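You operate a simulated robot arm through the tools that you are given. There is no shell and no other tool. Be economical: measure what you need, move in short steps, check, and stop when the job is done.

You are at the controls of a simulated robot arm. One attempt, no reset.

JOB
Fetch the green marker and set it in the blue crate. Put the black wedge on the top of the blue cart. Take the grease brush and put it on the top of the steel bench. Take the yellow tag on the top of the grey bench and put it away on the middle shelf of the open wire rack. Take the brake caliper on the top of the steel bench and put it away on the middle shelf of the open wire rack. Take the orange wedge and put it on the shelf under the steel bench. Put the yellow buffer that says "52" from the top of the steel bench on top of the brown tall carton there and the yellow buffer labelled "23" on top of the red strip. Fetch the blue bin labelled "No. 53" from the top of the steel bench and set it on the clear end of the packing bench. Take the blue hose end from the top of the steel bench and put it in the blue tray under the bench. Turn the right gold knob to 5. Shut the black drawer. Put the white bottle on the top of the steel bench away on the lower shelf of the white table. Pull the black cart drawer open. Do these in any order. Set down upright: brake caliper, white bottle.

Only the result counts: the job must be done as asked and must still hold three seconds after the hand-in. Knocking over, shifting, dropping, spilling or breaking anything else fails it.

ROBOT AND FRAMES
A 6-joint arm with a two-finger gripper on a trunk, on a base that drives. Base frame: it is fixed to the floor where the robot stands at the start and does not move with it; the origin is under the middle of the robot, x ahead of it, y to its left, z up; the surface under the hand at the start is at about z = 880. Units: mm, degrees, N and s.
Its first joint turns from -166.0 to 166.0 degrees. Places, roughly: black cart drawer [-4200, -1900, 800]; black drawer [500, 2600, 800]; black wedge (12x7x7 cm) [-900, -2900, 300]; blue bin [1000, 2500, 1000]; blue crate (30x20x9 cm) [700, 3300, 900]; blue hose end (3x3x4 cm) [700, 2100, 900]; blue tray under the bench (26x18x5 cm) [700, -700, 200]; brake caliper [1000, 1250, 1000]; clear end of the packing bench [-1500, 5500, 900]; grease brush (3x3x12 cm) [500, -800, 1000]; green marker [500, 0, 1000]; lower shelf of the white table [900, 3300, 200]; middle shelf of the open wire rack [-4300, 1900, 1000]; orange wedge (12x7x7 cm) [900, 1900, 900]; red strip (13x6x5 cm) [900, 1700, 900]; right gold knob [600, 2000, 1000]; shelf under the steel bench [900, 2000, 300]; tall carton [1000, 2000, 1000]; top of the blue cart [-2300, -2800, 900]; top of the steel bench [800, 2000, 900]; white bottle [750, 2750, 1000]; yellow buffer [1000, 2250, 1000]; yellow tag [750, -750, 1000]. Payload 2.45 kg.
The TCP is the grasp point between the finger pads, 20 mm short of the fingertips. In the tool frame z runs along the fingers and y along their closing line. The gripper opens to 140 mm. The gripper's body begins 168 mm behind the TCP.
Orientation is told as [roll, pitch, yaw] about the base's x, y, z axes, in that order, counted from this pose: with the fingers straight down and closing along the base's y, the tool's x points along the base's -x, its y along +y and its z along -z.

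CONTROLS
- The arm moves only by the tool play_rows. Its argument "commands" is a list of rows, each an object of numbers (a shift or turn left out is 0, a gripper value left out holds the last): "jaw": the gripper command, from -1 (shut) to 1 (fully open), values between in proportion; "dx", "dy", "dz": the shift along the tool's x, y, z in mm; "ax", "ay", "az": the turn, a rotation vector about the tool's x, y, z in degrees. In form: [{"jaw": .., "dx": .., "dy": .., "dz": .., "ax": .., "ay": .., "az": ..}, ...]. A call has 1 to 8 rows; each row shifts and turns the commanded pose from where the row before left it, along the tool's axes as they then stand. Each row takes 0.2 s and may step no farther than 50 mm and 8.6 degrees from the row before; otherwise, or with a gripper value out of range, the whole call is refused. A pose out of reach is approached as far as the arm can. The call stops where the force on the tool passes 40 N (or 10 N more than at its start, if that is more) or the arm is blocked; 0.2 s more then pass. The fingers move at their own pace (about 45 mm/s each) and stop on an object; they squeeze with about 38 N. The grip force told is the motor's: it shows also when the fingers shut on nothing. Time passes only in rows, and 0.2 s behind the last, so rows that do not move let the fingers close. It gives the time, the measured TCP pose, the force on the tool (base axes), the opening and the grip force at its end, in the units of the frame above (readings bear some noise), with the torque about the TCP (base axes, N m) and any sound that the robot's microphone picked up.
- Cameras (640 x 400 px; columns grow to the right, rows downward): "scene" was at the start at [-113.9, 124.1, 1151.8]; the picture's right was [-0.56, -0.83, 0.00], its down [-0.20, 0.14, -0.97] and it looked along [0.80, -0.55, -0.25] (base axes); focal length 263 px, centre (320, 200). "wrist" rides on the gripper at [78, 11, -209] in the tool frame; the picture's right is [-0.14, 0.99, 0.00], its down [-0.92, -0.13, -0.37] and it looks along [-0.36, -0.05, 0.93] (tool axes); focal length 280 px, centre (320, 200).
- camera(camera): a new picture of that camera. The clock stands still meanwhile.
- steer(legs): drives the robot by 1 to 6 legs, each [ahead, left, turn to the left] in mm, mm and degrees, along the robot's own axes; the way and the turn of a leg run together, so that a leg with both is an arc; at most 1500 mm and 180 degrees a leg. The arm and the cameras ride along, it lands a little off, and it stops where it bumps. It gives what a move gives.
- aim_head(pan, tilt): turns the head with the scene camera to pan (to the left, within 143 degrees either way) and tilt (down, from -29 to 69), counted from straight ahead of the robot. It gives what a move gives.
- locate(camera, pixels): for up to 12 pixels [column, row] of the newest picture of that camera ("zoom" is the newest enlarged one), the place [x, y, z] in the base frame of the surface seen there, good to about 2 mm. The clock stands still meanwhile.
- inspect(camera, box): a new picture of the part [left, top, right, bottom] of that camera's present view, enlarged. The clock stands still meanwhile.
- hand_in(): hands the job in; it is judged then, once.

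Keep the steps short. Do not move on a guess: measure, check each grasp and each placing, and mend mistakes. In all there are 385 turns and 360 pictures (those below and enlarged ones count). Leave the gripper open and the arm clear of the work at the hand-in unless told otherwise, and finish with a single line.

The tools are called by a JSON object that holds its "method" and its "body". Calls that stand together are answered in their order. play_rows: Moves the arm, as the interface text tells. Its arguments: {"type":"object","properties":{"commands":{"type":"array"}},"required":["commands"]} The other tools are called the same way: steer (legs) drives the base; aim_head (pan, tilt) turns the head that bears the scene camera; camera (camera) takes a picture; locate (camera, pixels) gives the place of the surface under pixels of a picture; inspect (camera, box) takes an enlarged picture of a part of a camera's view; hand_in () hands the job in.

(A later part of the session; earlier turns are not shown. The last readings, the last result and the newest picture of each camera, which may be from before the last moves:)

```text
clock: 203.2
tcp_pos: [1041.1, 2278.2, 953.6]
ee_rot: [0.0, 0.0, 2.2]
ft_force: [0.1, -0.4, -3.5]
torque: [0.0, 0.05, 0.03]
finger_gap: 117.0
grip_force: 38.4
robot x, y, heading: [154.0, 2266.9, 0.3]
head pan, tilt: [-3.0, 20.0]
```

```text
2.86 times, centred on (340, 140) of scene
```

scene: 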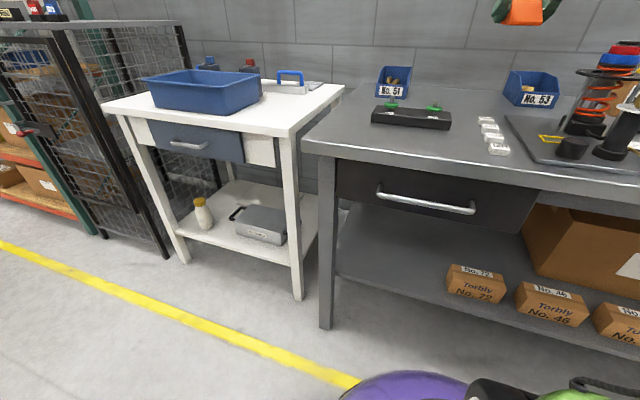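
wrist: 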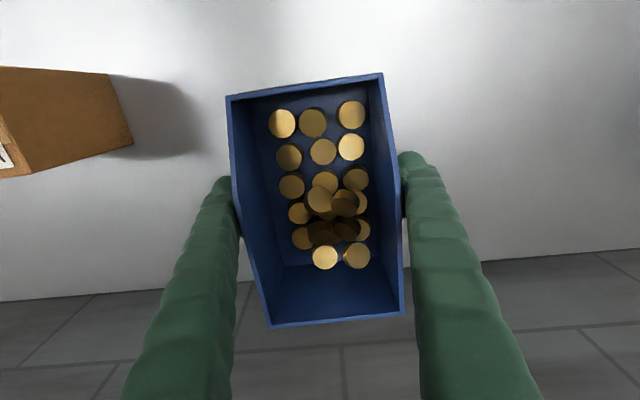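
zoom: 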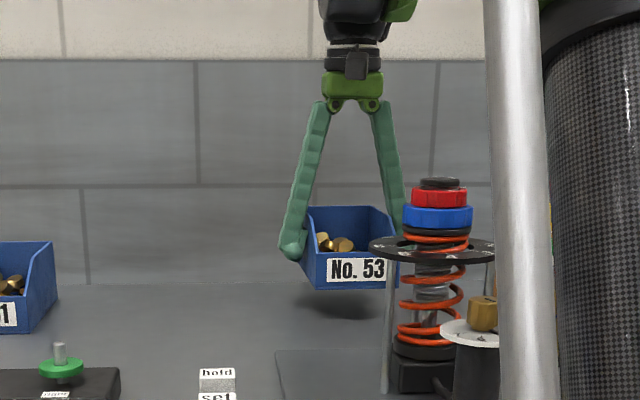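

Level and secure. Raise to z ≈ 1180.

{"method": "play_rows", "body": {"commands": [{"dz": -35}, {"dz": -45}, {"dz": -45}, {"dz": -45}, {"dz": -45}, {}]}}

{"method": "steer", "body": {"legs": [[-345, 0, 0]]}}

{"method": "aim_head", "body": {"pan": 90, "tilt": 12}}

{"method": "camera", "body": {"camera": "scene"}}

```text
clock: 204.6
tcp_pos: [1041.6, 2277.5, 1170.6]
ee_rot: [-0.1, 0.1, 2.1]
ft_force: [-0.8, 0.0, -5.0]
torque: [-0.01, 0.03, 0.0]
finger_gap: 116.9
grip_force: 38.5
robot x, y, heading: [154.5, 2269.8, 0.1]
head pan, tilt: [-3.0, 20.0]
```

```text
clock: 206.9
tcp_pos: [694.6, 2275.9, 1170.3]
ee_rot: [0.0, 0.0, 2.0]
ft_force: [-0.7, -0.7, -4.8]
torque: [0.03, 0.01, -0.01]
finger_gap: 116.5
grip_force: 38.4
robot x, y, heading: [-191.6, 2269.7, -0.0]
head pan, tilt: [-3.0, 20.0]
```

```text
clock: 208.6
tcp_pos: [693.6, 2276.3, 1169.5]
ee_rot: [-0.1, 0.0, 2.1]
ft_force: [0.7, 0.6, -4.5]
torque: [-0.01, 0.0, 0.01]
finger_gap: 116.5
grip_force: 37.8
robot x, y, heading: [-193.0, 2265.1, -0.1]
head pan, tilt: [90.0, 12.0]
```

```text
258 pictures are left
```

scene: 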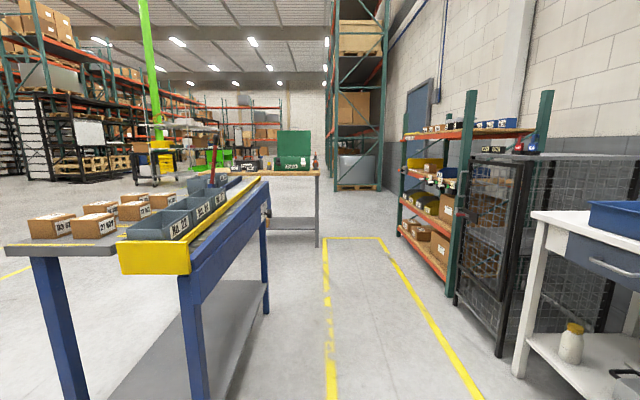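

I turn left 90° in the aisle (bin is at z>1130, above everything it sweeps over), then look ahead.

{"method": "locate", "body": {"camera": "scene", "pixels": [[318, 175], [272, 175], [190, 270], [262, 180], [230, 182], [316, 245], [400, 265], [455, 300], [330, 245], [185, 245]]}}

{"method": "steer", "body": {"legs": [[0, 0, 45], [0, 0, 45]]}}

{"method": "aim_head", "body": {"pan": 25, "tilt": 12}}

{"method": "camera", "body": {"camera": "scene"}}

{"method": "camera", "body": {"camera": "wrist"}}

```text
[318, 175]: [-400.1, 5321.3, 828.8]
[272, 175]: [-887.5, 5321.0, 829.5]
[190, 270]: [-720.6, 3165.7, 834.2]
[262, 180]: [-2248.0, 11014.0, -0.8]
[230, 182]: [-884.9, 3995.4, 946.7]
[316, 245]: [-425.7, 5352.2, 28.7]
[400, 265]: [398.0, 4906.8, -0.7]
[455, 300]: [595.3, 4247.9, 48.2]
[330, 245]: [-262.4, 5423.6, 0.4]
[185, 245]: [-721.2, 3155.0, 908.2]
```

```text
clock: 213.1
tcp_pos: [-211.8, 3152.3, 1169.9]
ee_rot: [0.1, -0.1, 92.6]
ft_force: [-0.3, -0.3, -5.0]
torque: [-0.06, -0.04, 0.01]
finger_gap: 116.7
grip_force: 38.1
robot x, y, heading: [-193.0, 2270.0, 90.7]
head pan, tilt: [90.0, 12.0]
```

```text
clock: 214.5
tcp_pos: [-211.7, 3153.8, 1169.8]
ee_rot: [-0.1, -0.1, 92.6]
ft_force: [0.8, -0.5, -4.7]
torque: [-0.04, -0.02, -0.01]
finger_gap: 117.0
grip_force: 38.0
robot x, y, heading: [-195.6, 2263.4, 90.8]
head pan, tilt: [25.0, 12.0]
```

```text
257 pictures are left
```

scene: 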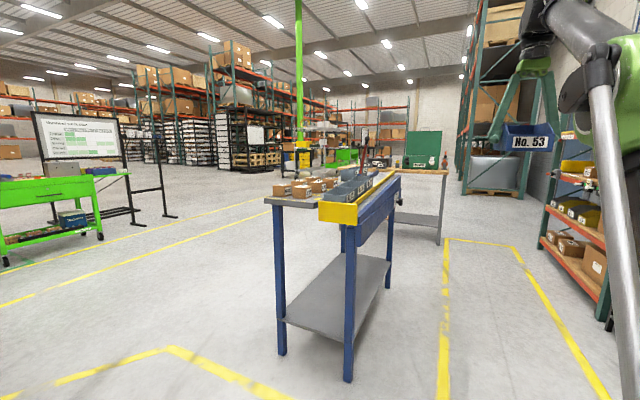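

```text
256 pictures are left
```

wrist: 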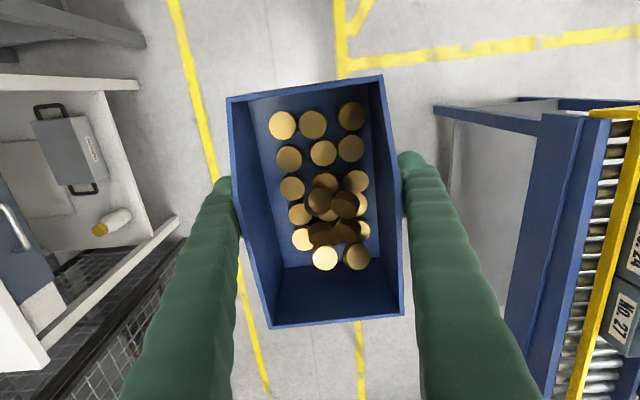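

Bench front edge at y 5321. I drive 1500 mm forward along the aisle and look.

{"method": "steer", "body": {"legs": [[0, 0, -0.8], [1500, 0, 0], [450, 0, 0]]}}

{"method": "aim_head", "body": {"pan": 40, "tilt": 20}}

{"method": "camera", "body": {"camera": "scene"}}

```text
clock: 224.6
tcp_pos: [-178.4, 5107.2, 1169.8]
ee_rot: [0.0, 0.0, 91.4]
ft_force: [0.5, 0.2, -4.9]
torque: [-0.04, -0.01, 0.02]
finger_gap: 116.9
grip_force: 38.0
robot x, y, heading: [-180.1, 4221.3, 89.3]
head pan, tilt: [25.0, 12.0]
```

```text
clock: 225.3
tcp_pos: [-178.6, 5106.3, 1170.1]
ee_rot: [0.0, 0.0, 91.4]
ft_force: [0.0, -0.7, -4.7]
torque: [-0.01, 0.01, -0.01]
finger_gap: 116.6
grip_force: 37.8
robot x, y, heading: [-175.5, 4220.5, 89.4]
head pan, tilt: [40.0, 20.0]
```

```text
255 pictures are left
```

scene: 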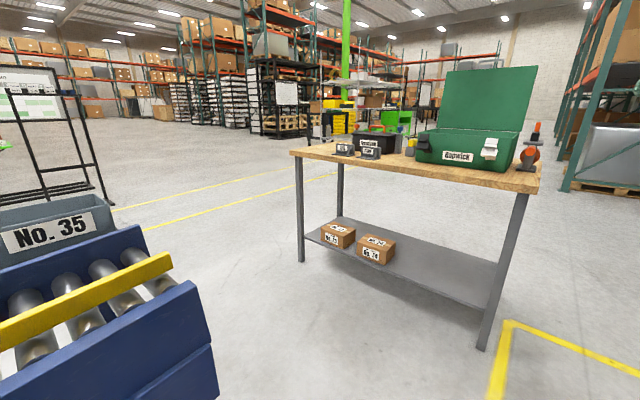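

Zoom onto the bench top's left end and locate it.

{"method": "inspect", "body": {"camera": "scene", "box": [280, 110, 440, 210]}}

{"method": "locate", "body": {"camera": "scene", "pixels": [[293, 153], [318, 150], [335, 152], [345, 148], [370, 154], [350, 160], [375, 142], [355, 140], [325, 144], [300, 262], [215, 390], [390, 160]]}}

```text
4.00 times, centred on (360, 160) of scene
```

zoom: 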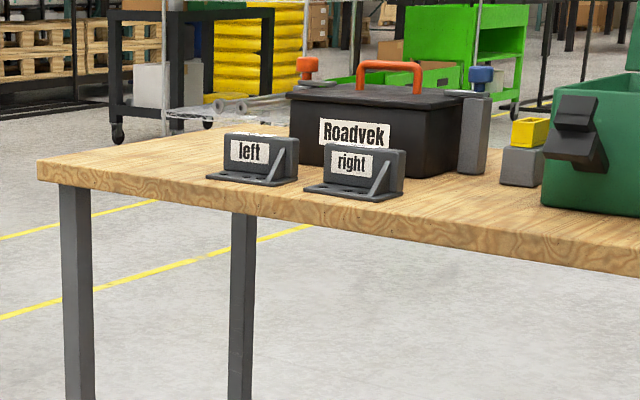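

```text
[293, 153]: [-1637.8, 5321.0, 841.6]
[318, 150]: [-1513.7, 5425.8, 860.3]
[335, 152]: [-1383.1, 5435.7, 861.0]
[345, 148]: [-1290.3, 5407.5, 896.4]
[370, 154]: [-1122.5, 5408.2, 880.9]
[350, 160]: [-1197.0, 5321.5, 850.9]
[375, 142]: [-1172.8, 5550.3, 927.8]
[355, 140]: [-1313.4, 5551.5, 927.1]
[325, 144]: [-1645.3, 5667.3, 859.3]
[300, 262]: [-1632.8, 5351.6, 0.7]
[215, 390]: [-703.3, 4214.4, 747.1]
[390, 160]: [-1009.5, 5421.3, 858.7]
```

The clear end: x -1640…-1390, y 5321–5850, z 860. I retract the arm 240 mm, go ahead 340, then strafe left ~1330 mm behind the roller cart.

{"method": "play_rows", "body": {"commands": [{"dx": 40}, {"dx": 40}, {"dx": 40}, {"dx": 40}, {"dx": 40}, {"dx": 40}, {}]}}

{"method": "steer", "body": {"legs": [[340, 0, 0.6], [0, 1335, 0]]}}

{"method": "aim_head", "body": {"pan": 0, "tilt": 30}}

{"method": "camera", "body": {"camera": "scene"}}

{"method": "camera", "body": {"camera": "wrist"}}

```text
clock: 226.9
tcp_pos: [-174.1, 4867.2, 1171.0]
ee_rot: [0.0, 0.0, 91.4]
ft_force: [-0.6, 0.5, -4.7]
torque: [-0.01, -0.05, 0.02]
finger_gap: 116.7
grip_force: 38.0
robot x, y, heading: [-178.1, 4222.3, 89.4]
head pan, tilt: [40.0, 20.0]
```

```text
clock: 235.4
tcp_pos: [-1498.1, 5214.7, 1170.7]
ee_rot: [0.1, 0.1, 91.4]
ft_force: [-0.4, -0.2, -4.5]
torque: [-0.03, -0.03, -0.03]
finger_gap: 116.8
grip_force: 38.0
robot x, y, heading: [-1502.3, 4565.0, 89.7]
head pan, tilt: [40.0, 20.0]
```

```text
clock: 236.5
tcp_pos: [-1496.7, 5214.6, 1170.9]
ee_rot: [-0.1, 0.0, 91.4]
ft_force: [0.7, -0.2, -4.2]
torque: [-0.02, 0.03, -0.03]
finger_gap: 116.8
grip_force: 38.2
robot x, y, heading: [-1501.4, 4566.0, 89.4]
head pan, tilt: [0.0, 30.0]
```

```text
253 pictures are left
```

scene: 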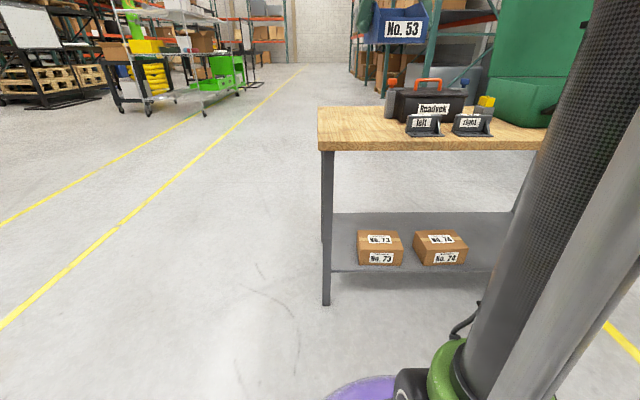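

```text
252 pictures are left
```

wrist: 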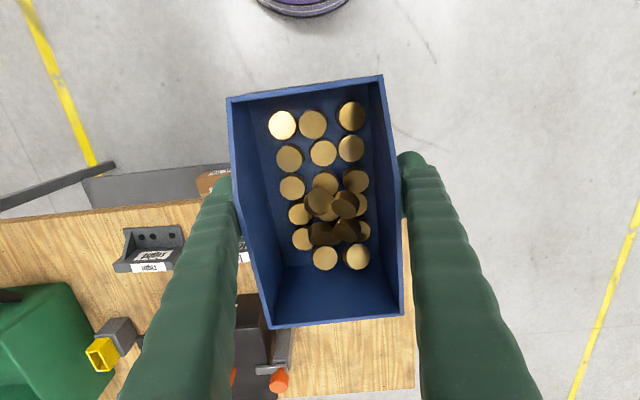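

{"method": "locate", "body": {"camera": "wrist", "pixels": [[300, 375], [408, 340], [276, 380], [285, 350], [268, 370], [240, 257], [350, 350], [395, 395]]}}

{"method": "locate", "body": {"camera": "scene", "pixels": [[330, 140], [405, 132], [390, 113], [360, 120], [395, 105], [320, 110], [442, 130]]}}

```text
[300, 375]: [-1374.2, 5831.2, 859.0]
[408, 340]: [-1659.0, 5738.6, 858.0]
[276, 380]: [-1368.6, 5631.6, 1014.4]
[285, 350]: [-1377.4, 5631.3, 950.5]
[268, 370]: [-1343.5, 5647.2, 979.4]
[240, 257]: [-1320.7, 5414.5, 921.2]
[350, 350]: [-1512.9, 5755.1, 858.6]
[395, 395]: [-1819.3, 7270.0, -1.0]
```

```text
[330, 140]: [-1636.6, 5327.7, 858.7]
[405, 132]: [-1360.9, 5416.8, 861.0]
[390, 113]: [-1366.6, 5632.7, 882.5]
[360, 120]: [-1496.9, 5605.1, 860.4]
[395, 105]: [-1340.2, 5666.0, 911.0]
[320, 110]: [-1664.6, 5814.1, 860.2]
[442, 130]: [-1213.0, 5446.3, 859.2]
```

Place at (-1510,5500). Drive ahead 285 mm, then lower.

{"method": "steer", "body": {"legs": [[285, 14, 0]]}}

{"method": "play_rows", "body": {"commands": [{"dz": 40}, {"dz": 45}, {"dz": 45}, {"dz": 45}, {"dz": 40}, {"dz": 35}, {"dz": 10}, {}]}}

{"method": "camera", "body": {"camera": "scene"}}

{"method": "camera", "body": {"camera": "wrist"}}

```text
clock: 238.5
tcp_pos: [-1510.2, 5502.8, 1170.3]
ee_rot: [-0.1, 0.1, 91.6]
ft_force: [-0.6, 0.5, -4.9]
torque: [-0.01, -0.04, 0.03]
finger_gap: 116.6
grip_force: 38.1
robot x, y, heading: [-1513.3, 4857.0, 89.7]
head pan, tilt: [0.0, 30.0]
```

```text
clock: 240.3
tcp_pos: [-1510.6, 5503.8, 910.6]
ee_rot: [0.0, 0.1, 91.5]
ft_force: [-0.2, -0.4, -4.2]
torque: [-0.02, -0.01, -0.04]
finger_gap: 116.7
grip_force: 38.1
robot x, y, heading: [-1514.3, 4854.3, 89.5]
head pan, tilt: [0.0, 30.0]
```

```text
251 pictures are left
```

scene: 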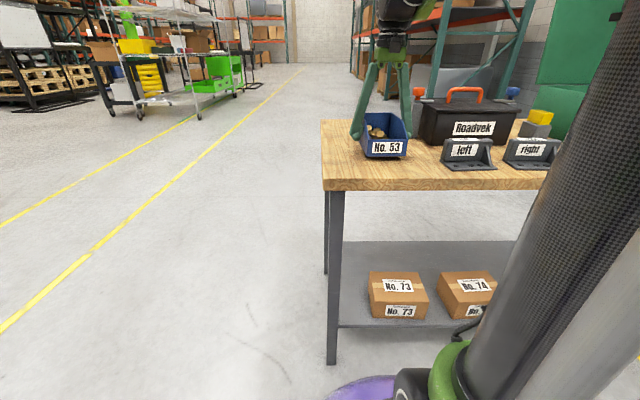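

```text
250 pictures are left
```

wrist: 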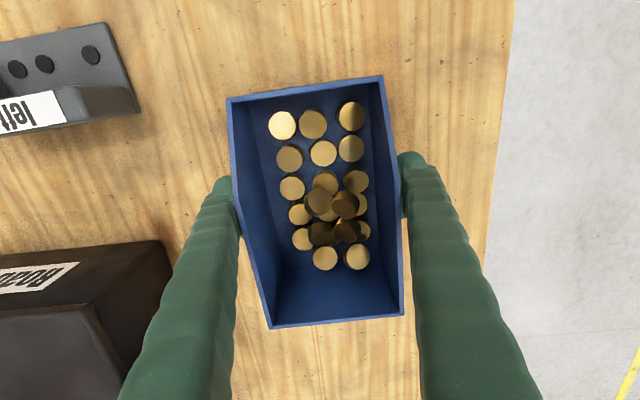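

Now slowly down to contact (expected z ≈ 896).

{"method": "play_rows", "body": {"commands": [{"dz": 5}, {"dz": 4}, {"dz": 2}, {"dz": 1}, {"dz": 1}, {}]}}

{"method": "play_rows", "body": {"commands": [{"dz": 1}, {"dz": 1}, {}]}}

```text
clock: 241.7
tcp_pos: [-1510.4, 5500.9, 897.0]
ee_rot: [0.0, -0.1, 91.5]
ft_force: [0.7, 0.3, -4.7]
torque: [-0.01, -0.04, -0.03]
finger_gap: 116.7
grip_force: 38.1
robot x, y, heading: [-1512.6, 4857.0, 89.4]
head pan, tilt: [0.0, 30.0]
```

```text
clock: 242.5
tcp_pos: [-1510.1, 5502.5, 894.5]
ee_rot: [0.0, 0.0, 91.6]
ft_force: [0.8, 0.0, -0.7]
torque: [0.29, 0.18, -0.07]
finger_gap: 116.8
grip_force: 37.8
robot x, y, heading: [-1510.6, 4855.3, 89.5]
head pan, tilt: [0.0, 30.0]
```

Touching. Open fully and rise.

{"method": "play_rows", "body": {"commands": [{"jaw": 1}, {}, {}, {"dz": -30}, {"dz": -45}, {"dz": -45}, {"dz": -45}, {"dz": -45}]}}

{"method": "camera", "body": {"camera": "scene"}}

```text
clock: 244.3
tcp_pos: [-1509.4, 5502.4, 1105.8]
ee_rot: [-0.2, 0.0, 91.5]
ft_force: [-0.4, 0.2, 0.4]
torque: [0.0, 0.0, 0.04]
finger_gap: 140.1
grip_force: 0.0
robot x, y, heading: [-1509.8, 4856.2, 89.7]
head pan, tilt: [0.0, 30.0]
```

```text
249 pictures are left
```

scene: 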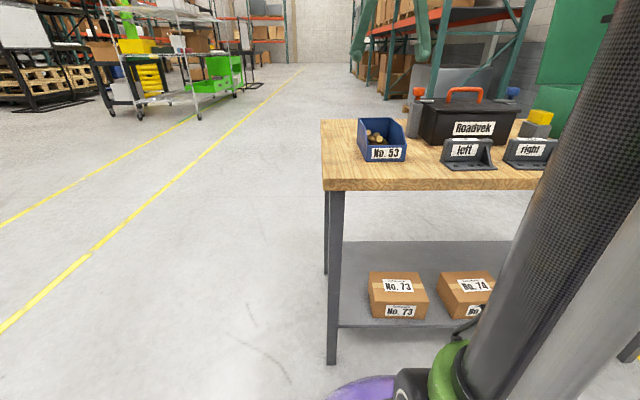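

Bin No. 53 is set on the clear end. Now I return by the same way to the steel bench's right end (y≈1375), for the brake caliper.

{"method": "steer", "body": {"legs": [[-290, 0, 0.4], [0, -1330, 0], [-1500, 0, 0], [-1500, 0, 0], [-190, 0, 0], [0, 0, -90]]}}

{"method": "aim_head", "body": {"pan": -10, "tilt": 22}}

{"method": "camera", "body": {"camera": "scene"}}

{"method": "camera", "body": {"camera": "wrist"}}

```text
clock: 271.6
tcp_pos: [506.4, 1389.3, 1104.4]
ee_rot: [0.0, -0.1, 2.2]
ft_force: [-0.7, -0.6, -0.2]
torque: [0.0, -0.02, -0.02]
finger_gap: 139.9
grip_force: 0.0
robot x, y, heading: [-141.4, 1381.8, 0.2]
head pan, tilt: [0.0, 30.0]
```

```text
clock: 272.4
tcp_pos: [505.1, 1389.3, 1105.6]
ee_rot: [-0.1, 0.1, 2.3]
ft_force: [-0.5, -0.2, -0.4]
torque: [0.0, -0.02, -0.02]
finger_gap: 139.6
grip_force: 0.2
robot x, y, heading: [-142.1, 1383.1, 0.5]
head pan, tilt: [-10.0, 22.0]
```

```text
248 pictures are left
```

scene: 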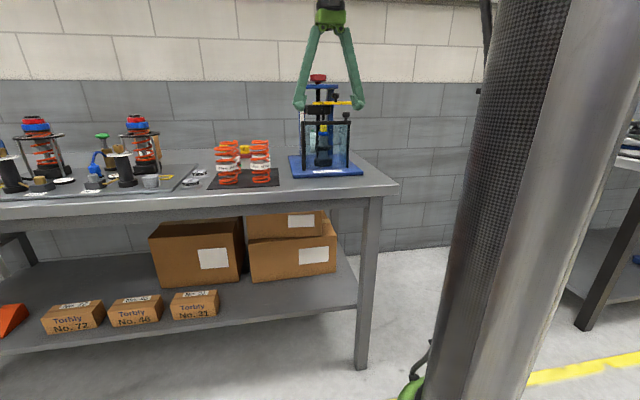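

```text
247 pictures are left
```

wrist: 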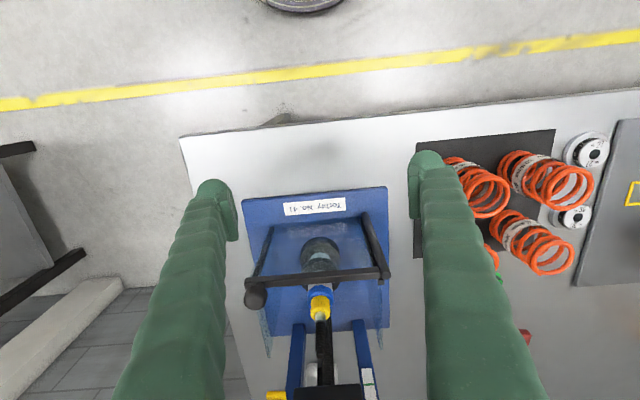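

The tall press is in front of the caliper. I raise the hand, shift left 170 mm and go ahead 180 mm to look down at the caliper.

{"method": "play_rows", "body": {"commands": [{"dz": -50}, {"dz": -50}, {"dz": -40}, {"az": 2}]}}

{"method": "steer", "body": {"legs": [[0, 200, 0], [200, 0, 0]]}}

{"method": "play_rows", "body": {"commands": [{"dx": -50}, {"dx": -50}, {"dx": -50}, {"dx": -50}]}}

{"method": "camera", "body": {"camera": "wrist"}}

```text
clock: 273.4
tcp_pos: [505.0, 1387.5, 1246.7]
ee_rot: [-0.1, 0.0, 0.1]
ft_force: [0.2, 0.0, 0.2]
torque: [0.01, 0.01, -0.01]
finger_gap: 140.1
grip_force: 0.0
robot x, y, heading: [-141.2, 1385.3, -0.2]
head pan, tilt: [-10.0, 22.0]
```

```text
clock: 276.1
tcp_pos: [704.6, 1588.7, 1244.8]
ee_rot: [0.0, -0.1, 0.2]
ft_force: [1.0, -0.4, 0.6]
torque: [0.0, -0.01, 0.01]
finger_gap: 139.9
grip_force: 0.1
robot x, y, heading: [56.1, 1586.9, 0.4]
head pan, tilt: [-10.0, 22.0]
```

```text
clock: 277.1
tcp_pos: [907.5, 1591.4, 1239.8]
ee_rot: [-0.1, 0.2, 0.3]
ft_force: [6.3, 0.4, -4.5]
torque: [0.01, 1.16, 0.02]
finger_gap: 139.8
grip_force: 0.0
robot x, y, heading: [53.4, 1584.6, 0.2]
head pan, tilt: [-10.0, 22.0]
```

```text
246 pictures are left
```

wrist: 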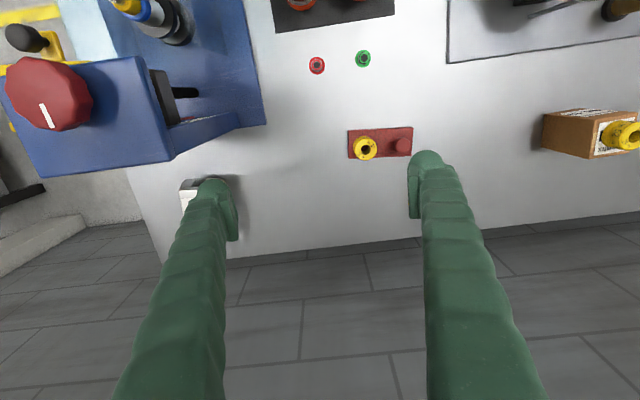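

A small force reading; I let it settle, narrow the jaw to unmask the caliper, and look.

{"method": "play_rows", "body": {"commands": [{"jaw": -0.5, "dx": 20}, {}, {}, {}]}}

{"method": "camera", "body": {"camera": "wrist"}}

```text
clock: 278.1
tcp_pos: [885.8, 1590.3, 1246.2]
ee_rot: [-0.2, 0.0, 0.1]
ft_force: [0.0, -1.0, 0.1]
torque: [0.0, -0.01, -0.05]
finger_gap: 51.6
grip_force: 0.2
robot x, y, heading: [57.1, 1586.8, 0.3]
head pan, tilt: [-10.0, 22.0]
```

```text
245 pictures are left
```

wrist: 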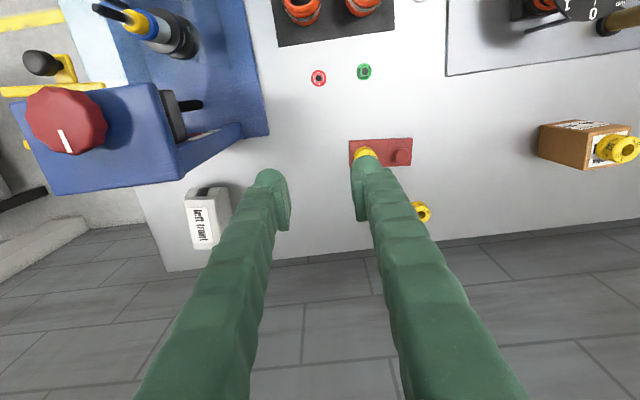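

{"method": "inspect", "body": {"camera": "wrist", "box": [140, 150, 300, 270]}}

{"method": "locate", "body": {"camera": "wrist", "pixels": [[190, 192], [226, 190], [205, 225], [195, 240], [214, 248], [230, 215], [208, 190], [175, 180], [240, 135], [232, 200], [60, 120]]}}

```text
3.33 times, centred on (220, 210) of wrist
```

zoom: 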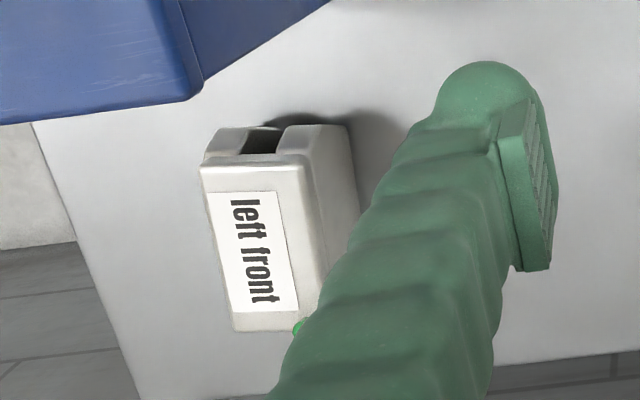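

```text
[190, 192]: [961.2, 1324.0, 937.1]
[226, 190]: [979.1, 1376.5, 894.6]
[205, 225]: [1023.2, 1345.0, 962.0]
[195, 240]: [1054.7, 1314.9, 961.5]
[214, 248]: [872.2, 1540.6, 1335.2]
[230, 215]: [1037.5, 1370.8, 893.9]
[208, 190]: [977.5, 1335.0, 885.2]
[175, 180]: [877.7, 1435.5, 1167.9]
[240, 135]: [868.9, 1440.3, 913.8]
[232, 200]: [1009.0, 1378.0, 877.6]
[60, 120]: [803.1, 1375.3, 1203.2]
```

The caliper ("left front") is a block x 963–1062, y 1312–1375, top z 962; the press blocks access from the front. I'll come from the bench's end: retract, drive to the gap between the benches, face +y, and look.

{"method": "play_rows", "body": {"commands": [{"dx": 45}, {"dx": 45}, {"dx": 45}, {"dx": 45}, {"dx": 45}]}}

{"method": "steer", "body": {"legs": [[-220, 0, 0], [0, -1140, 0], [0, 0, 90]]}}

{"method": "aim_head", "body": {"pan": -75, "tilt": 25}}

{"method": "camera", "body": {"camera": "scene"}}

```text
clock: 279.3
tcp_pos: [660.0, 1590.4, 1245.4]
ee_rot: [-0.1, 0.0, 0.2]
ft_force: [0.8, -0.5, -0.8]
torque: [0.0, 0.17, 0.01]
finger_gap: 34.8
grip_force: 0.0
robot x, y, heading: [56.6, 1582.9, 0.6]
head pan, tilt: [-10.0, 22.0]
```

```text
clock: 290.2
tcp_pos: [-167.0, 1051.2, 1245.9]
ee_rot: [-0.1, 0.0, 89.7]
ft_force: [-0.1, 0.3, 0.1]
torque: [-0.03, -0.02, -0.03]
finger_gap: 34.9
grip_force: 0.0
robot x, y, heading: [-169.8, 449.4, 89.6]
head pan, tilt: [-10.0, 22.0]
```

```text
clock: 291.6
tcp_pos: [-167.5, 1051.5, 1244.7]
ee_rot: [-0.1, 0.0, 89.7]
ft_force: [0.8, 0.3, 0.1]
torque: [-0.01, -0.01, -0.01]
finger_gap: 34.8
grip_force: 0.0
robot x, y, heading: [-169.2, 451.4, 89.5]
head pan, tilt: [-75.0, 25.0]
```

```text
243 pictures are left
```

scene: 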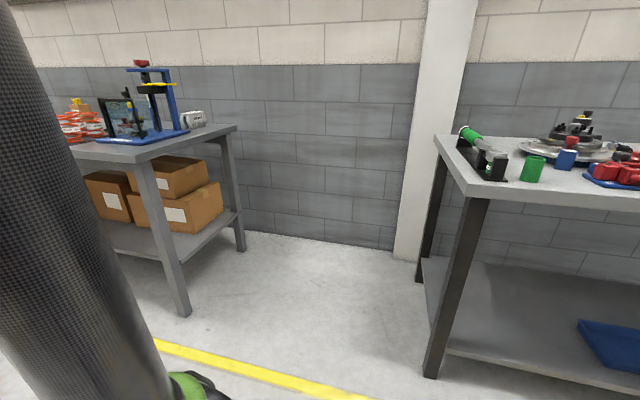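

The gap is clear; caliper visible at (192,118). Locate wall, pillar, bench ends and zoom on the caliper.

{"method": "locate", "body": {"camera": "scene", "pixels": [[320, 235], [408, 255], [238, 128], [235, 245], [185, 312], [430, 370], [440, 150], [192, 118], [186, 122], [202, 122], [420, 280]]}}

{"method": "inspect", "body": {"camera": "scene", "box": [110, 60, 250, 160]}}

```text
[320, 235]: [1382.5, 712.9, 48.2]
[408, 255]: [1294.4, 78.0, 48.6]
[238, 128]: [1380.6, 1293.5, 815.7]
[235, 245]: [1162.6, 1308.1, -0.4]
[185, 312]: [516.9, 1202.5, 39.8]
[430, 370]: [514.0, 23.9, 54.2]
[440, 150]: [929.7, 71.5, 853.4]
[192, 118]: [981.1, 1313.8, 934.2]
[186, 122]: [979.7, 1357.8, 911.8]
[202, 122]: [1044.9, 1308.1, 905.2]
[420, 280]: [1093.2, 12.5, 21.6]
```

```text
4.00 times, centred on (180, 110) of scene
```

zoom: 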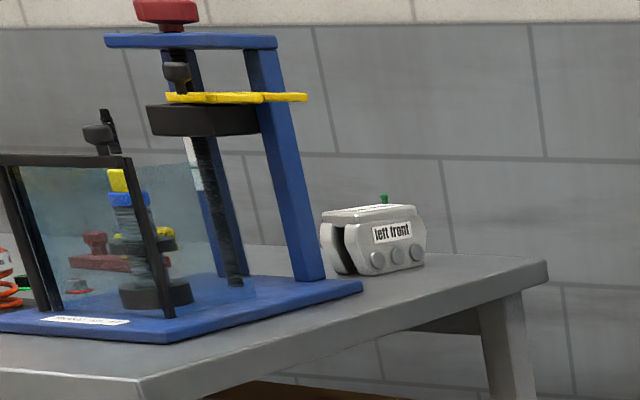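

Plenty of room (wall at x 1382). Strafe right 1180 mm to x≈1010, open the jaw wide and tilt forward 56°.

{"method": "steer", "body": {"legs": [[0, -1180, 0.4]]}}

{"method": "play_rows", "body": {"commands": [{"ay": -8, "jaw": 1}, {"ay": -8}, {"ay": -8}, {"ay": -8}, {"ay": -8}, {"ay": -8}, {"ay": -7.4}, {}]}}

{"method": "aim_head", "body": {"pan": 0, "tilt": 25}}

{"method": "camera", "body": {"camera": "scene"}}

{"method": "camera", "body": {"camera": "wrist"}}

```text
clock: 297.7
tcp_pos: [1021.3, 1050.6, 1245.6]
ee_rot: [-0.1, 0.0, 90.3]
ft_force: [0.2, 0.2, 0.0]
torque: [-0.01, -0.01, -0.01]
finger_gap: 34.9
grip_force: 0.3
robot x, y, heading: [1025.3, 448.8, 90.3]
head pan, tilt: [-75.0, 25.0]
```

```text
clock: 299.5
tcp_pos: [1021.3, 1051.3, 1246.5]
ee_rot: [-0.2, -55.5, 90.5]
ft_force: [0.8, -0.2, -0.7]
torque: [0.0, 0.01, 0.02]
finger_gap: 139.7
grip_force: 0.0
robot x, y, heading: [1025.5, 449.4, 90.1]
head pan, tilt: [-75.0, 25.0]
```

```text
clock: 300.9
tcp_pos: [1020.5, 1053.0, 1245.3]
ee_rot: [-0.1, -55.4, 90.4]
ft_force: [-0.5, -1.8, 0.4]
torque: [-0.01, -0.03, 0.01]
finger_gap: 140.1
grip_force: 0.1
robot x, y, heading: [1028.9, 446.8, 90.0]
head pan, tilt: [0.0, 25.0]
```

```text
241 pictures are left
```

scene: 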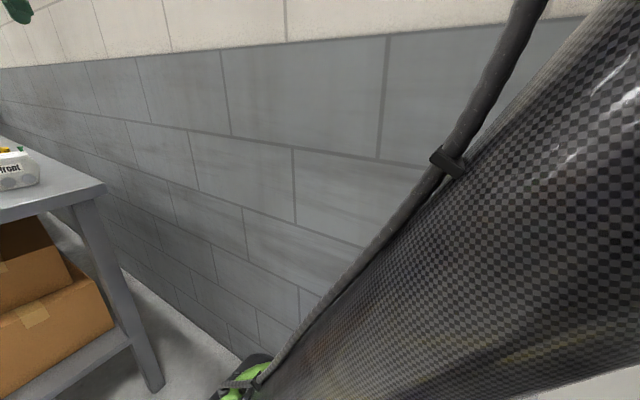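

```text
240 pictures are left
```

wrist: 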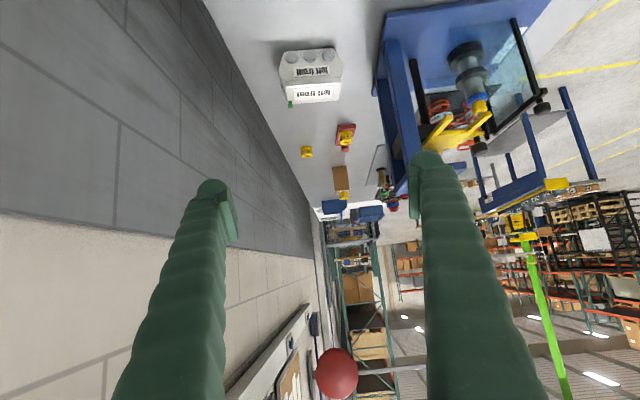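

Locate the caliper in the wrist picture.

{"method": "locate", "body": {"camera": "wrist", "pixels": [[282, 68], [310, 70], [338, 66], [286, 90], [312, 92], [340, 90], [284, 80], [340, 80], [291, 105], [312, 55]]}}

{"method": "inspect", "body": {"camera": "wrist", "box": [260, 30, 360, 120]}}

```text
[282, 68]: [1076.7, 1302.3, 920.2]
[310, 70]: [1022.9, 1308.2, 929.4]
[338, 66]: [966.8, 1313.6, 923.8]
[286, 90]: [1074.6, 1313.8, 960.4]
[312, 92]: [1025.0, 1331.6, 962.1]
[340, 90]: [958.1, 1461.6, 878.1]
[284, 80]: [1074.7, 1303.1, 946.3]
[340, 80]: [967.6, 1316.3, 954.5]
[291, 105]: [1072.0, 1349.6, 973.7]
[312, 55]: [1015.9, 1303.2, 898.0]
```

```text
4.44 times, centred on (310, 75) of wrist
```

zoom: 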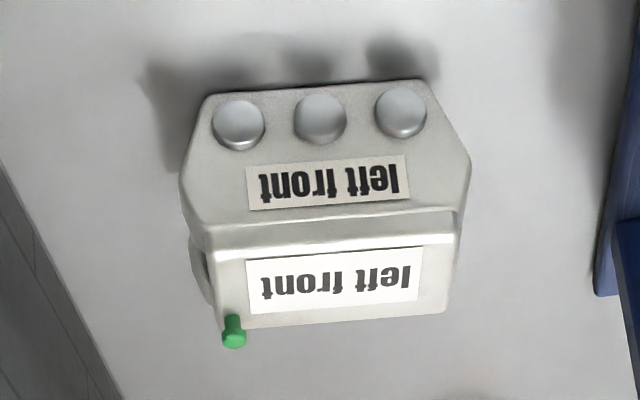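

Caliper: x 963–1079 at its widest (z≈922), y 1303–1370. I go forward 283 mm, then down towards (1021,1335).

{"method": "play_rows", "body": {"commands": [{"dz": 38.9, "dx": -26.7}, {"dz": 38.9, "dx": -26.7}, {"dz": 38.9, "dx": -26.7}, {"dz": 38.9, "dx": -26.7}, {"dz": 38.9, "dx": -26.7}, {"dz": 38.9, "dx": -26.7}, {}]}}

{"method": "play_rows", "body": {"commands": [{"dz": 26.2, "dx": 38.1}, {"dz": 26.2, "dx": 38.1}, {"dz": 26.2, "dx": 38.1}, {"dz": 26.2, "dx": 38.1}, {"dz": 26.2, "dx": 38.1}, {}]}}

{"method": "camera", "body": {"camera": "wrist"}}

```text
clock: 302.5
tcp_pos: [1019.6, 1335.2, 1244.5]
ee_rot: [-0.1, -55.4, 90.3]
ft_force: [0.2, 0.9, -0.1]
torque: [0.03, 0.02, 0.01]
finger_gap: 139.8
grip_force: 0.0
robot x, y, heading: [1028.7, 446.6, 90.1]
head pan, tilt: [0.0, 25.0]
```

```text
clock: 303.9
tcp_pos: [1018.6, 1334.4, 1012.5]
ee_rot: [-0.1, -55.4, 90.2]
ft_force: [-0.3, -0.4, -0.2]
torque: [0.01, 0.0, -0.01]
finger_gap: 140.1
grip_force: 0.1
robot x, y, heading: [1026.7, 449.9, 90.4]
head pan, tilt: [0.0, 25.0]
```

```text
238 pictures are left
```

wrist: 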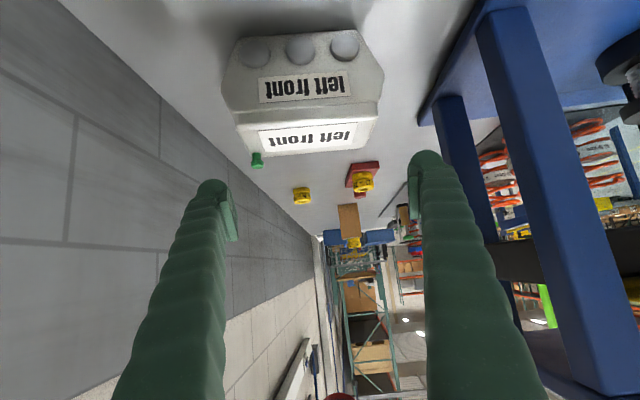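

{"method": "locate", "body": {"camera": "wrist", "pixels": [[223, 90], [382, 78], [235, 130], [376, 122], [303, 60], [470, 130], [560, 380]]}}

```text
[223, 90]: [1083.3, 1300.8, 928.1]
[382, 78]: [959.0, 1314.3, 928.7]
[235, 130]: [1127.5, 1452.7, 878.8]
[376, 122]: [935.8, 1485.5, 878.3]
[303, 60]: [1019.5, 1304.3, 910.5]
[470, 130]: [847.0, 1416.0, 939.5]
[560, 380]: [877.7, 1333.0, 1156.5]
```

The caliper is skewed ~6° and 124 mm wide; I yaw the tool by 6°, shift 2 mm and descend 90 mm slowly.

{"method": "play_rows", "body": {"commands": [{"ax": 5.1, "az": 3.5, "dy": -2}, {"dz": 17, "dx": 24.7}, {"dz": 11.3, "dx": 16.5}, {}]}}

{"method": "camera", "body": {"camera": "wrist"}}

```text
clock: 304.9
tcp_pos: [1023.3, 1333.9, 965.0]
ee_rot: [-0.2, -55.4, 84.2]
ft_force: [4.0, -3.5, 7.3]
torque: [-0.17, -0.22, 0.01]
finger_gap: 140.0
grip_force: 0.1
robot x, y, heading: [1025.5, 450.7, 90.5]
head pan, tilt: [0.0, 25.0]
```

```text
237 pictures are left
```

wrist: 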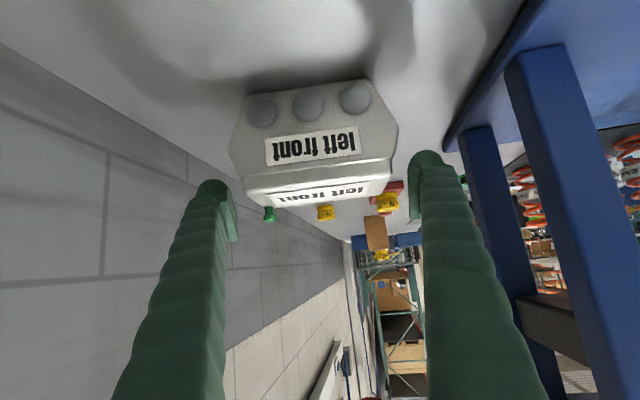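

A few newtons show; check whether it is real with a pause.

{"method": "play_rows", "body": {"commands": [{}, {}]}}

{"method": "inspect", "body": {"camera": "wrist", "box": [180, 60, 460, 260]}}

{"method": "locate", "body": {"camera": "wrist", "pixels": [[229, 150], [397, 130], [225, 225], [415, 200]]}}

```text
clock: 305.5
tcp_pos: [1021.2, 1332.4, 963.1]
ee_rot: [-0.1, -55.4, 84.2]
ft_force: [4.9, -2.8, 3.2]
torque: [-0.13, -0.09, -0.03]
finger_gap: 140.4
grip_force: 0.0
robot x, y, heading: [1029.3, 451.1, 90.3]
head pan, tilt: [0.0, 25.0]
```

```text
2.00 times, centred on (320, 160) of wrist
```

zoom: 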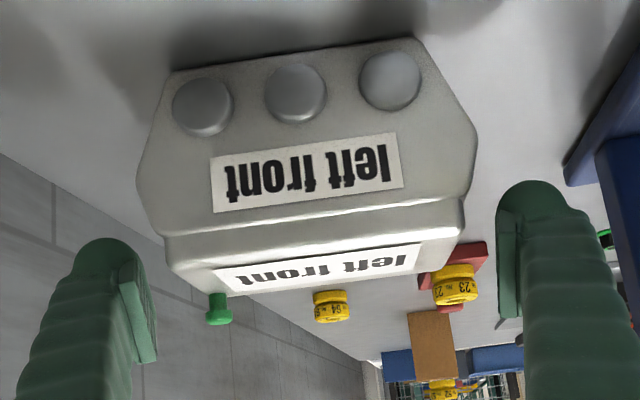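

```text
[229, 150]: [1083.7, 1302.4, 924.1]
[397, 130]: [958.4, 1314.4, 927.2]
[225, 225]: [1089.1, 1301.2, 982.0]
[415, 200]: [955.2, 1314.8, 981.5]
```

Likely the +x finger grazes the caliper's sloping shoulder. I rise 10 mm, shift 4 mm to +x (dy -4) and read the force.

{"method": "play_rows", "body": {"commands": [{"dz": -5.7, "dx": -8.2}, {"dy": -4}, {}]}}

{"method": "play_rows", "body": {"commands": [{"dz": 5.7, "dx": 8.2}, {}]}}

```text
clock: 306.3
tcp_pos: [1025.9, 1333.2, 974.1]
ee_rot: [0.0, -55.4, 84.3]
ft_force: [0.4, -0.8, -0.3]
torque: [-0.04, 0.03, 0.01]
finger_gap: 140.1
grip_force: 0.1
robot x, y, heading: [1025.9, 448.9, 90.2]
head pan, tilt: [0.0, 25.0]
```

```text
clock: 306.9
tcp_pos: [1026.0, 1334.6, 964.2]
ee_rot: [0.0, -55.4, 84.2]
ft_force: [-5.6, -1.7, 2.6]
torque: [-0.05, 0.12, 0.02]
finger_gap: 140.1
grip_force: 0.1
robot x, y, heading: [1023.9, 448.9, 90.2]
head pan, tilt: [0.0, 25.0]
```

The caliper is too long for a lengthwise grip (both sides touch). I'll grip across its width instead. I rise, straighten; meanwhile look at the wire rack from here (pan 75).

{"method": "play_rows", "body": {"commands": [{"dz": -20, "dx": -29}, {"dz": -26.2, "dx": -38.1}, {"dz": -26.2, "dx": -38.1}, {"dz": -26.2, "dx": -38.1}, {"ay": 8}, {"ay": 8}, {"ay": 8}, {"ay": 8}]}}

{"method": "play_rows", "body": {"commands": [{"ay": 8}, {"ay": 8}, {"ay": 7.4}, {}]}}

{"method": "camera", "body": {"camera": "wrist"}}

{"method": "aim_head", "body": {"pan": 75, "tilt": 5}}

{"method": "camera", "body": {"camera": "scene"}}

```text
clock: 308.7
tcp_pos: [1025.4, 1333.0, 1135.5]
ee_rot: [-0.1, -23.4, 84.1]
ft_force: [0.3, -0.2, 0.0]
torque: [0.09, 0.03, -0.01]
finger_gap: 139.9
grip_force: 0.3
robot x, y, heading: [1023.2, 448.9, 90.1]
head pan, tilt: [0.0, 25.0]
```

```text
clock: 309.7
tcp_pos: [1026.4, 1334.5, 1136.3]
ee_rot: [-0.1, 0.1, 84.1]
ft_force: [-0.3, -0.8, 0.1]
torque: [0.03, -0.04, -0.01]
finger_gap: 139.7
grip_force: 0.0
robot x, y, heading: [1026.4, 448.8, 90.3]
head pan, tilt: [0.0, 25.0]
```

```text
235 pictures are left
```

wrist: 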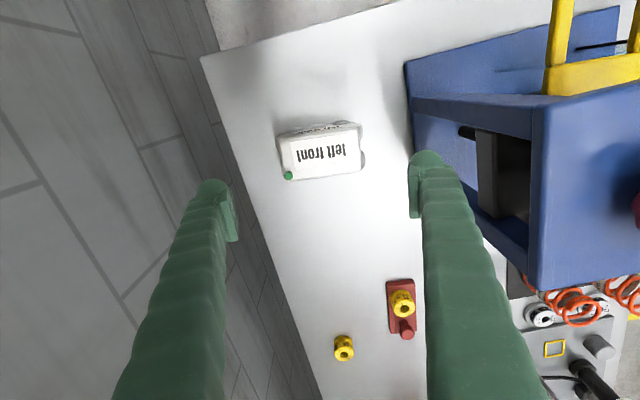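

```text
clock: 311.2
tcp_pos: [1025.6, 1334.4, 1138.7]
ee_rot: [0.0, 0.0, 84.1]
ft_force: [-0.2, -0.1, 0.8]
torque: [0.02, -0.01, -0.03]
finger_gap: 139.6
grip_force: 0.1
robot x, y, heading: [1027.6, 447.8, 90.1]
head pan, tilt: [75.0, 5.0]
```

```text
234 pictures are left
```

scene: 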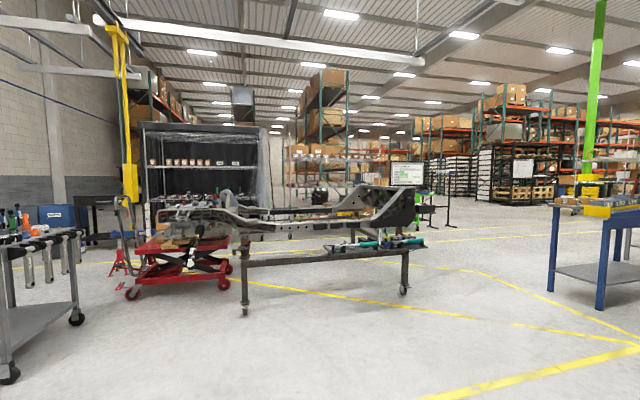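

Zoom at the wire rack near the centre of the view.

{"method": "inspect", "body": {"camera": "scene", "box": [270, 120, 410, 220]}}

{"method": "locate", "body": {"camera": "scene", "pixels": [[320, 153], [320, 185], [345, 160], [330, 180], [290, 185], [310, 195], [320, 210]]}}

```text
4.00 times, centred on (340, 170) of scene
```

zoom: 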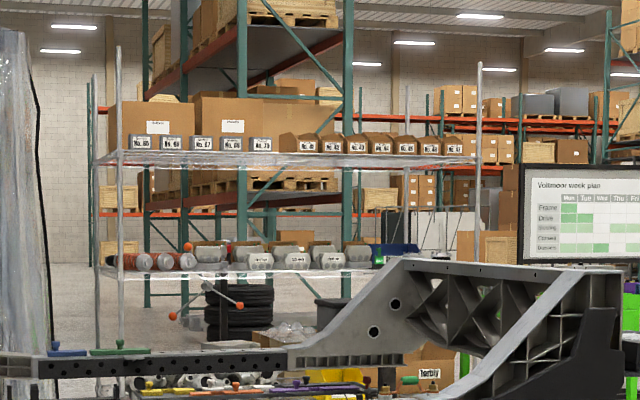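

```text
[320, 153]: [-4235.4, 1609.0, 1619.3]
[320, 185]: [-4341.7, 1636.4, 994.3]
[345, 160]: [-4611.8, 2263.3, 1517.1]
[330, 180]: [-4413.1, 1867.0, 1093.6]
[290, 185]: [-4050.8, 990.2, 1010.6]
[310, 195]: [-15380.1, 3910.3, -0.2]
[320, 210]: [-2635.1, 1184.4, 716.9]
```

The rack's middle shelf is z≈990, next shelf ≈1500, rack turned ~24°. Now locate the caliper's top from above for a width-wise grip.

{"method": "locate", "body": {"camera": "wrist", "pixels": [[283, 140], [358, 128], [362, 165], [288, 178], [322, 152], [320, 130], [322, 175], [410, 65], [440, 95]]}}

{"method": "play_rows", "body": {"commands": [{"az": 8.5, "jaw": 0.6}, {"az": 8.5}, {"az": 8.5}, {"az": 8.5}, {"az": 8.5}, {"az": 8.5}, {"az": 8.5}, {"az": 8.5}]}}

{"method": "play_rows", "body": {"commands": [{"az": 8.5}, {"az": 8.5}, {"az": 5.2}, {}]}}

{"method": "camera", "body": {"camera": "wrist"}}

```text
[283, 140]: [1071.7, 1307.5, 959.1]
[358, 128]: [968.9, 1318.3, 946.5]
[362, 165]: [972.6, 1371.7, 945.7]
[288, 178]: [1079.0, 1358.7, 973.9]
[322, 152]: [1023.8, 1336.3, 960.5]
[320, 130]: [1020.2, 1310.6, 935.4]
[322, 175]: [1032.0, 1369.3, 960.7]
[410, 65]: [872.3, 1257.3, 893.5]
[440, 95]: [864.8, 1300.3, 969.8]
```

```text
clock: 313.0
tcp_pos: [1026.1, 1334.2, 1137.1]
ee_rot: [0.0, -0.1, 15.8]
ft_force: [-0.6, 1.1, -0.3]
torque: [0.0, 0.0, 0.03]
finger_gap: 112.0
grip_force: 0.0
robot x, y, heading: [1028.4, 448.7, 90.2]
head pan, tilt: [75.0, 5.0]
```

```text
clock: 314.0
tcp_pos: [1025.7, 1335.1, 1137.1]
ee_rot: [0.0, -0.1, -6.1]
ft_force: [0.5, 0.2, 0.5]
torque: [0.0, 0.01, -0.01]
finger_gap: 112.2
grip_force: 0.0
robot x, y, heading: [1027.2, 447.4, 90.3]
head pan, tilt: [75.0, 5.0]
```

```text
232 pictures are left
```

wrist: 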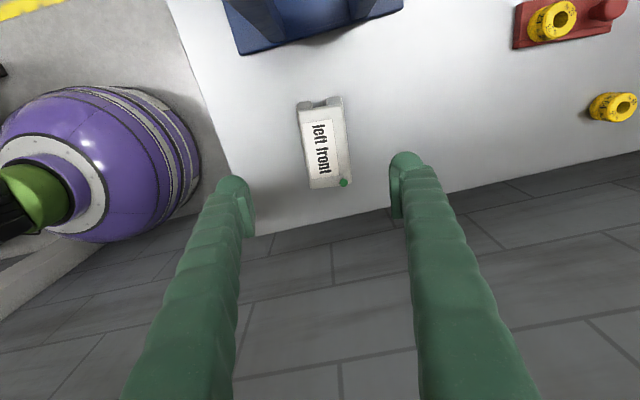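

Centre at (1022,1338); descend to z 938 and grip across the width.

{"method": "play_rows", "body": {"commands": [{"dx": 4.3, "dy": 2.6}, {"dz": 45}, {"dz": 45}, {"dz": 40}, {"dz": 40}, {"dz": 29}, {}]}}

{"method": "camera", "body": {"camera": "wrist"}}

{"method": "play_rows", "body": {"commands": [{"jaw": -1}, {}, {}, {}, {}]}}

{"method": "play_rows", "body": {"commands": [{"dz": -20}, {"dz": -30}, {"dz": -40}, {"dz": -40}, {}]}}

{"method": "camera", "body": {"camera": "wrist"}}

```text
clock: 315.6
tcp_pos: [1022.8, 1337.4, 937.8]
ee_rot: [0.0, -0.1, -6.0]
ft_force: [0.1, 0.7, -0.6]
torque: [0.03, 0.01, 0.05]
finger_gap: 112.2
grip_force: 0.1
robot x, y, heading: [1028.5, 448.6, 90.3]
head pan, tilt: [75.0, 5.0]
```

```text
231 pictures are left
```

wrist: 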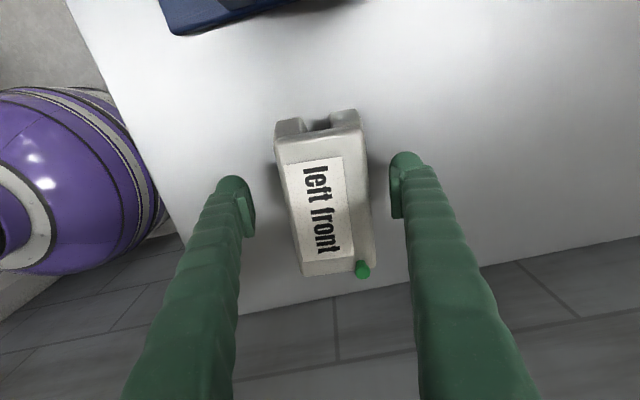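

```text
clock: 316.8
tcp_pos: [1021.9, 1336.9, 939.0]
ee_rot: [0.0, -0.2, -6.2]
ft_force: [0.7, 2.5, 2.4]
torque: [-0.11, 0.1, -0.09]
finger_gap: 66.8
grip_force: 38.0
robot x, y, heading: [1028.4, 451.6, 90.2]
head pan, tilt: [75.0, 5.0]
```

```text
clock: 318.0
tcp_pos: [1022.4, 1336.8, 1068.4]
ee_rot: [0.0, -0.2, -6.1]
ft_force: [0.4, -0.3, -10.6]
torque: [0.01, 0.04, 0.02]
finger_gap: 66.7
grip_force: 37.2
robot x, y, heading: [1026.4, 449.4, 90.5]
head pan, tilt: [75.0, 5.0]
```

```text
230 pictures are left
```

wrist: 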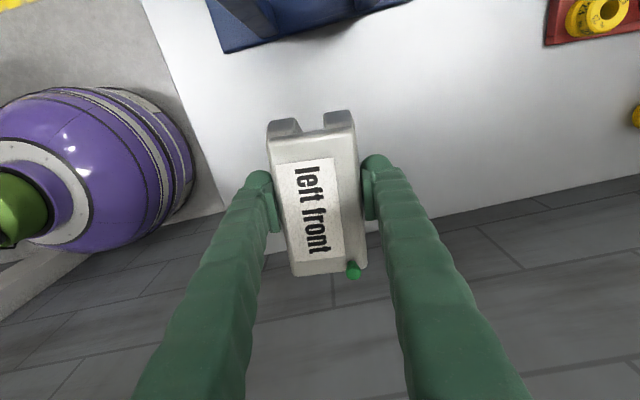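

Gripped across the width (66.8 mm), 10.6 N. Rotate back 96° so its length lies along y, and set it down at the same spot for a tilted re-grip.

{"method": "play_rows", "body": {"commands": [{"az": -8.5}, {"az": -8.5}, {"az": -8.5}, {"az": -8.5}, {"az": -8.5}, {"az": -8.5}, {"az": -8.5}, {"az": -8.5}]}}

{"method": "play_rows", "body": {"commands": [{"az": -8.5}, {"az": -8.5}, {"az": -8.5}, {"az": -2.5}, {"dz": 40}, {"dz": 40}, {"dz": 35}, {"dz": 8}]}}

{"method": "play_rows", "body": {"commands": [{"dz": 2.5}, {"dz": 1.5}, {"dz": 1}, {"dz": 1}, {}]}}

{"method": "camera", "body": {"camera": "wrist"}}

```text
clock: 319.8
tcp_pos: [1022.4, 1338.4, 1067.5]
ee_rot: [-0.1, 0.0, 62.0]
ft_force: [-0.6, 0.2, -11.2]
torque: [-0.06, 0.01, 0.01]
finger_gap: 66.3
grip_force: 37.8
robot x, y, heading: [1028.6, 444.4, 90.3]
head pan, tilt: [75.0, 5.0]
```

```text
clock: 321.6
tcp_pos: [1021.1, 1338.1, 945.6]
ee_rot: [-0.1, 0.0, 89.9]
ft_force: [0.4, -0.9, -9.6]
torque: [-0.05, 0.01, 0.02]
finger_gap: 66.7
grip_force: 37.6
robot x, y, heading: [1029.8, 450.7, 90.4]
head pan, tilt: [75.0, 5.0]
```

```text
clock: 322.8
tcp_pos: [1022.5, 1338.4, 939.6]
ee_rot: [-0.1, 0.0, 89.9]
ft_force: [0.2, 3.1, -0.5]
torque: [0.64, 0.3, -0.08]
finger_gap: 66.5
grip_force: 37.6
robot x, y, heading: [1027.3, 445.5, 90.2]
head pan, tilt: [75.0, 5.0]
```

```text
229 pictures are left
```

wrist: 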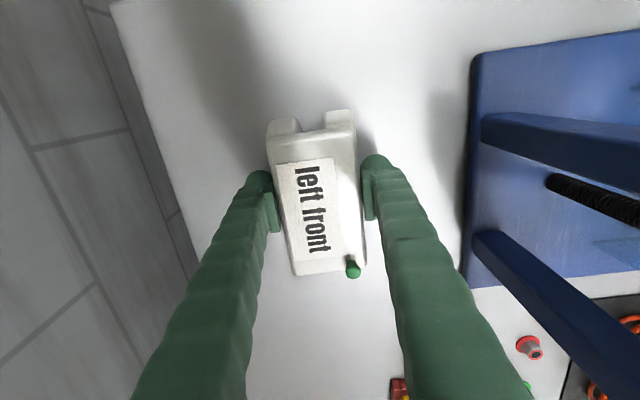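

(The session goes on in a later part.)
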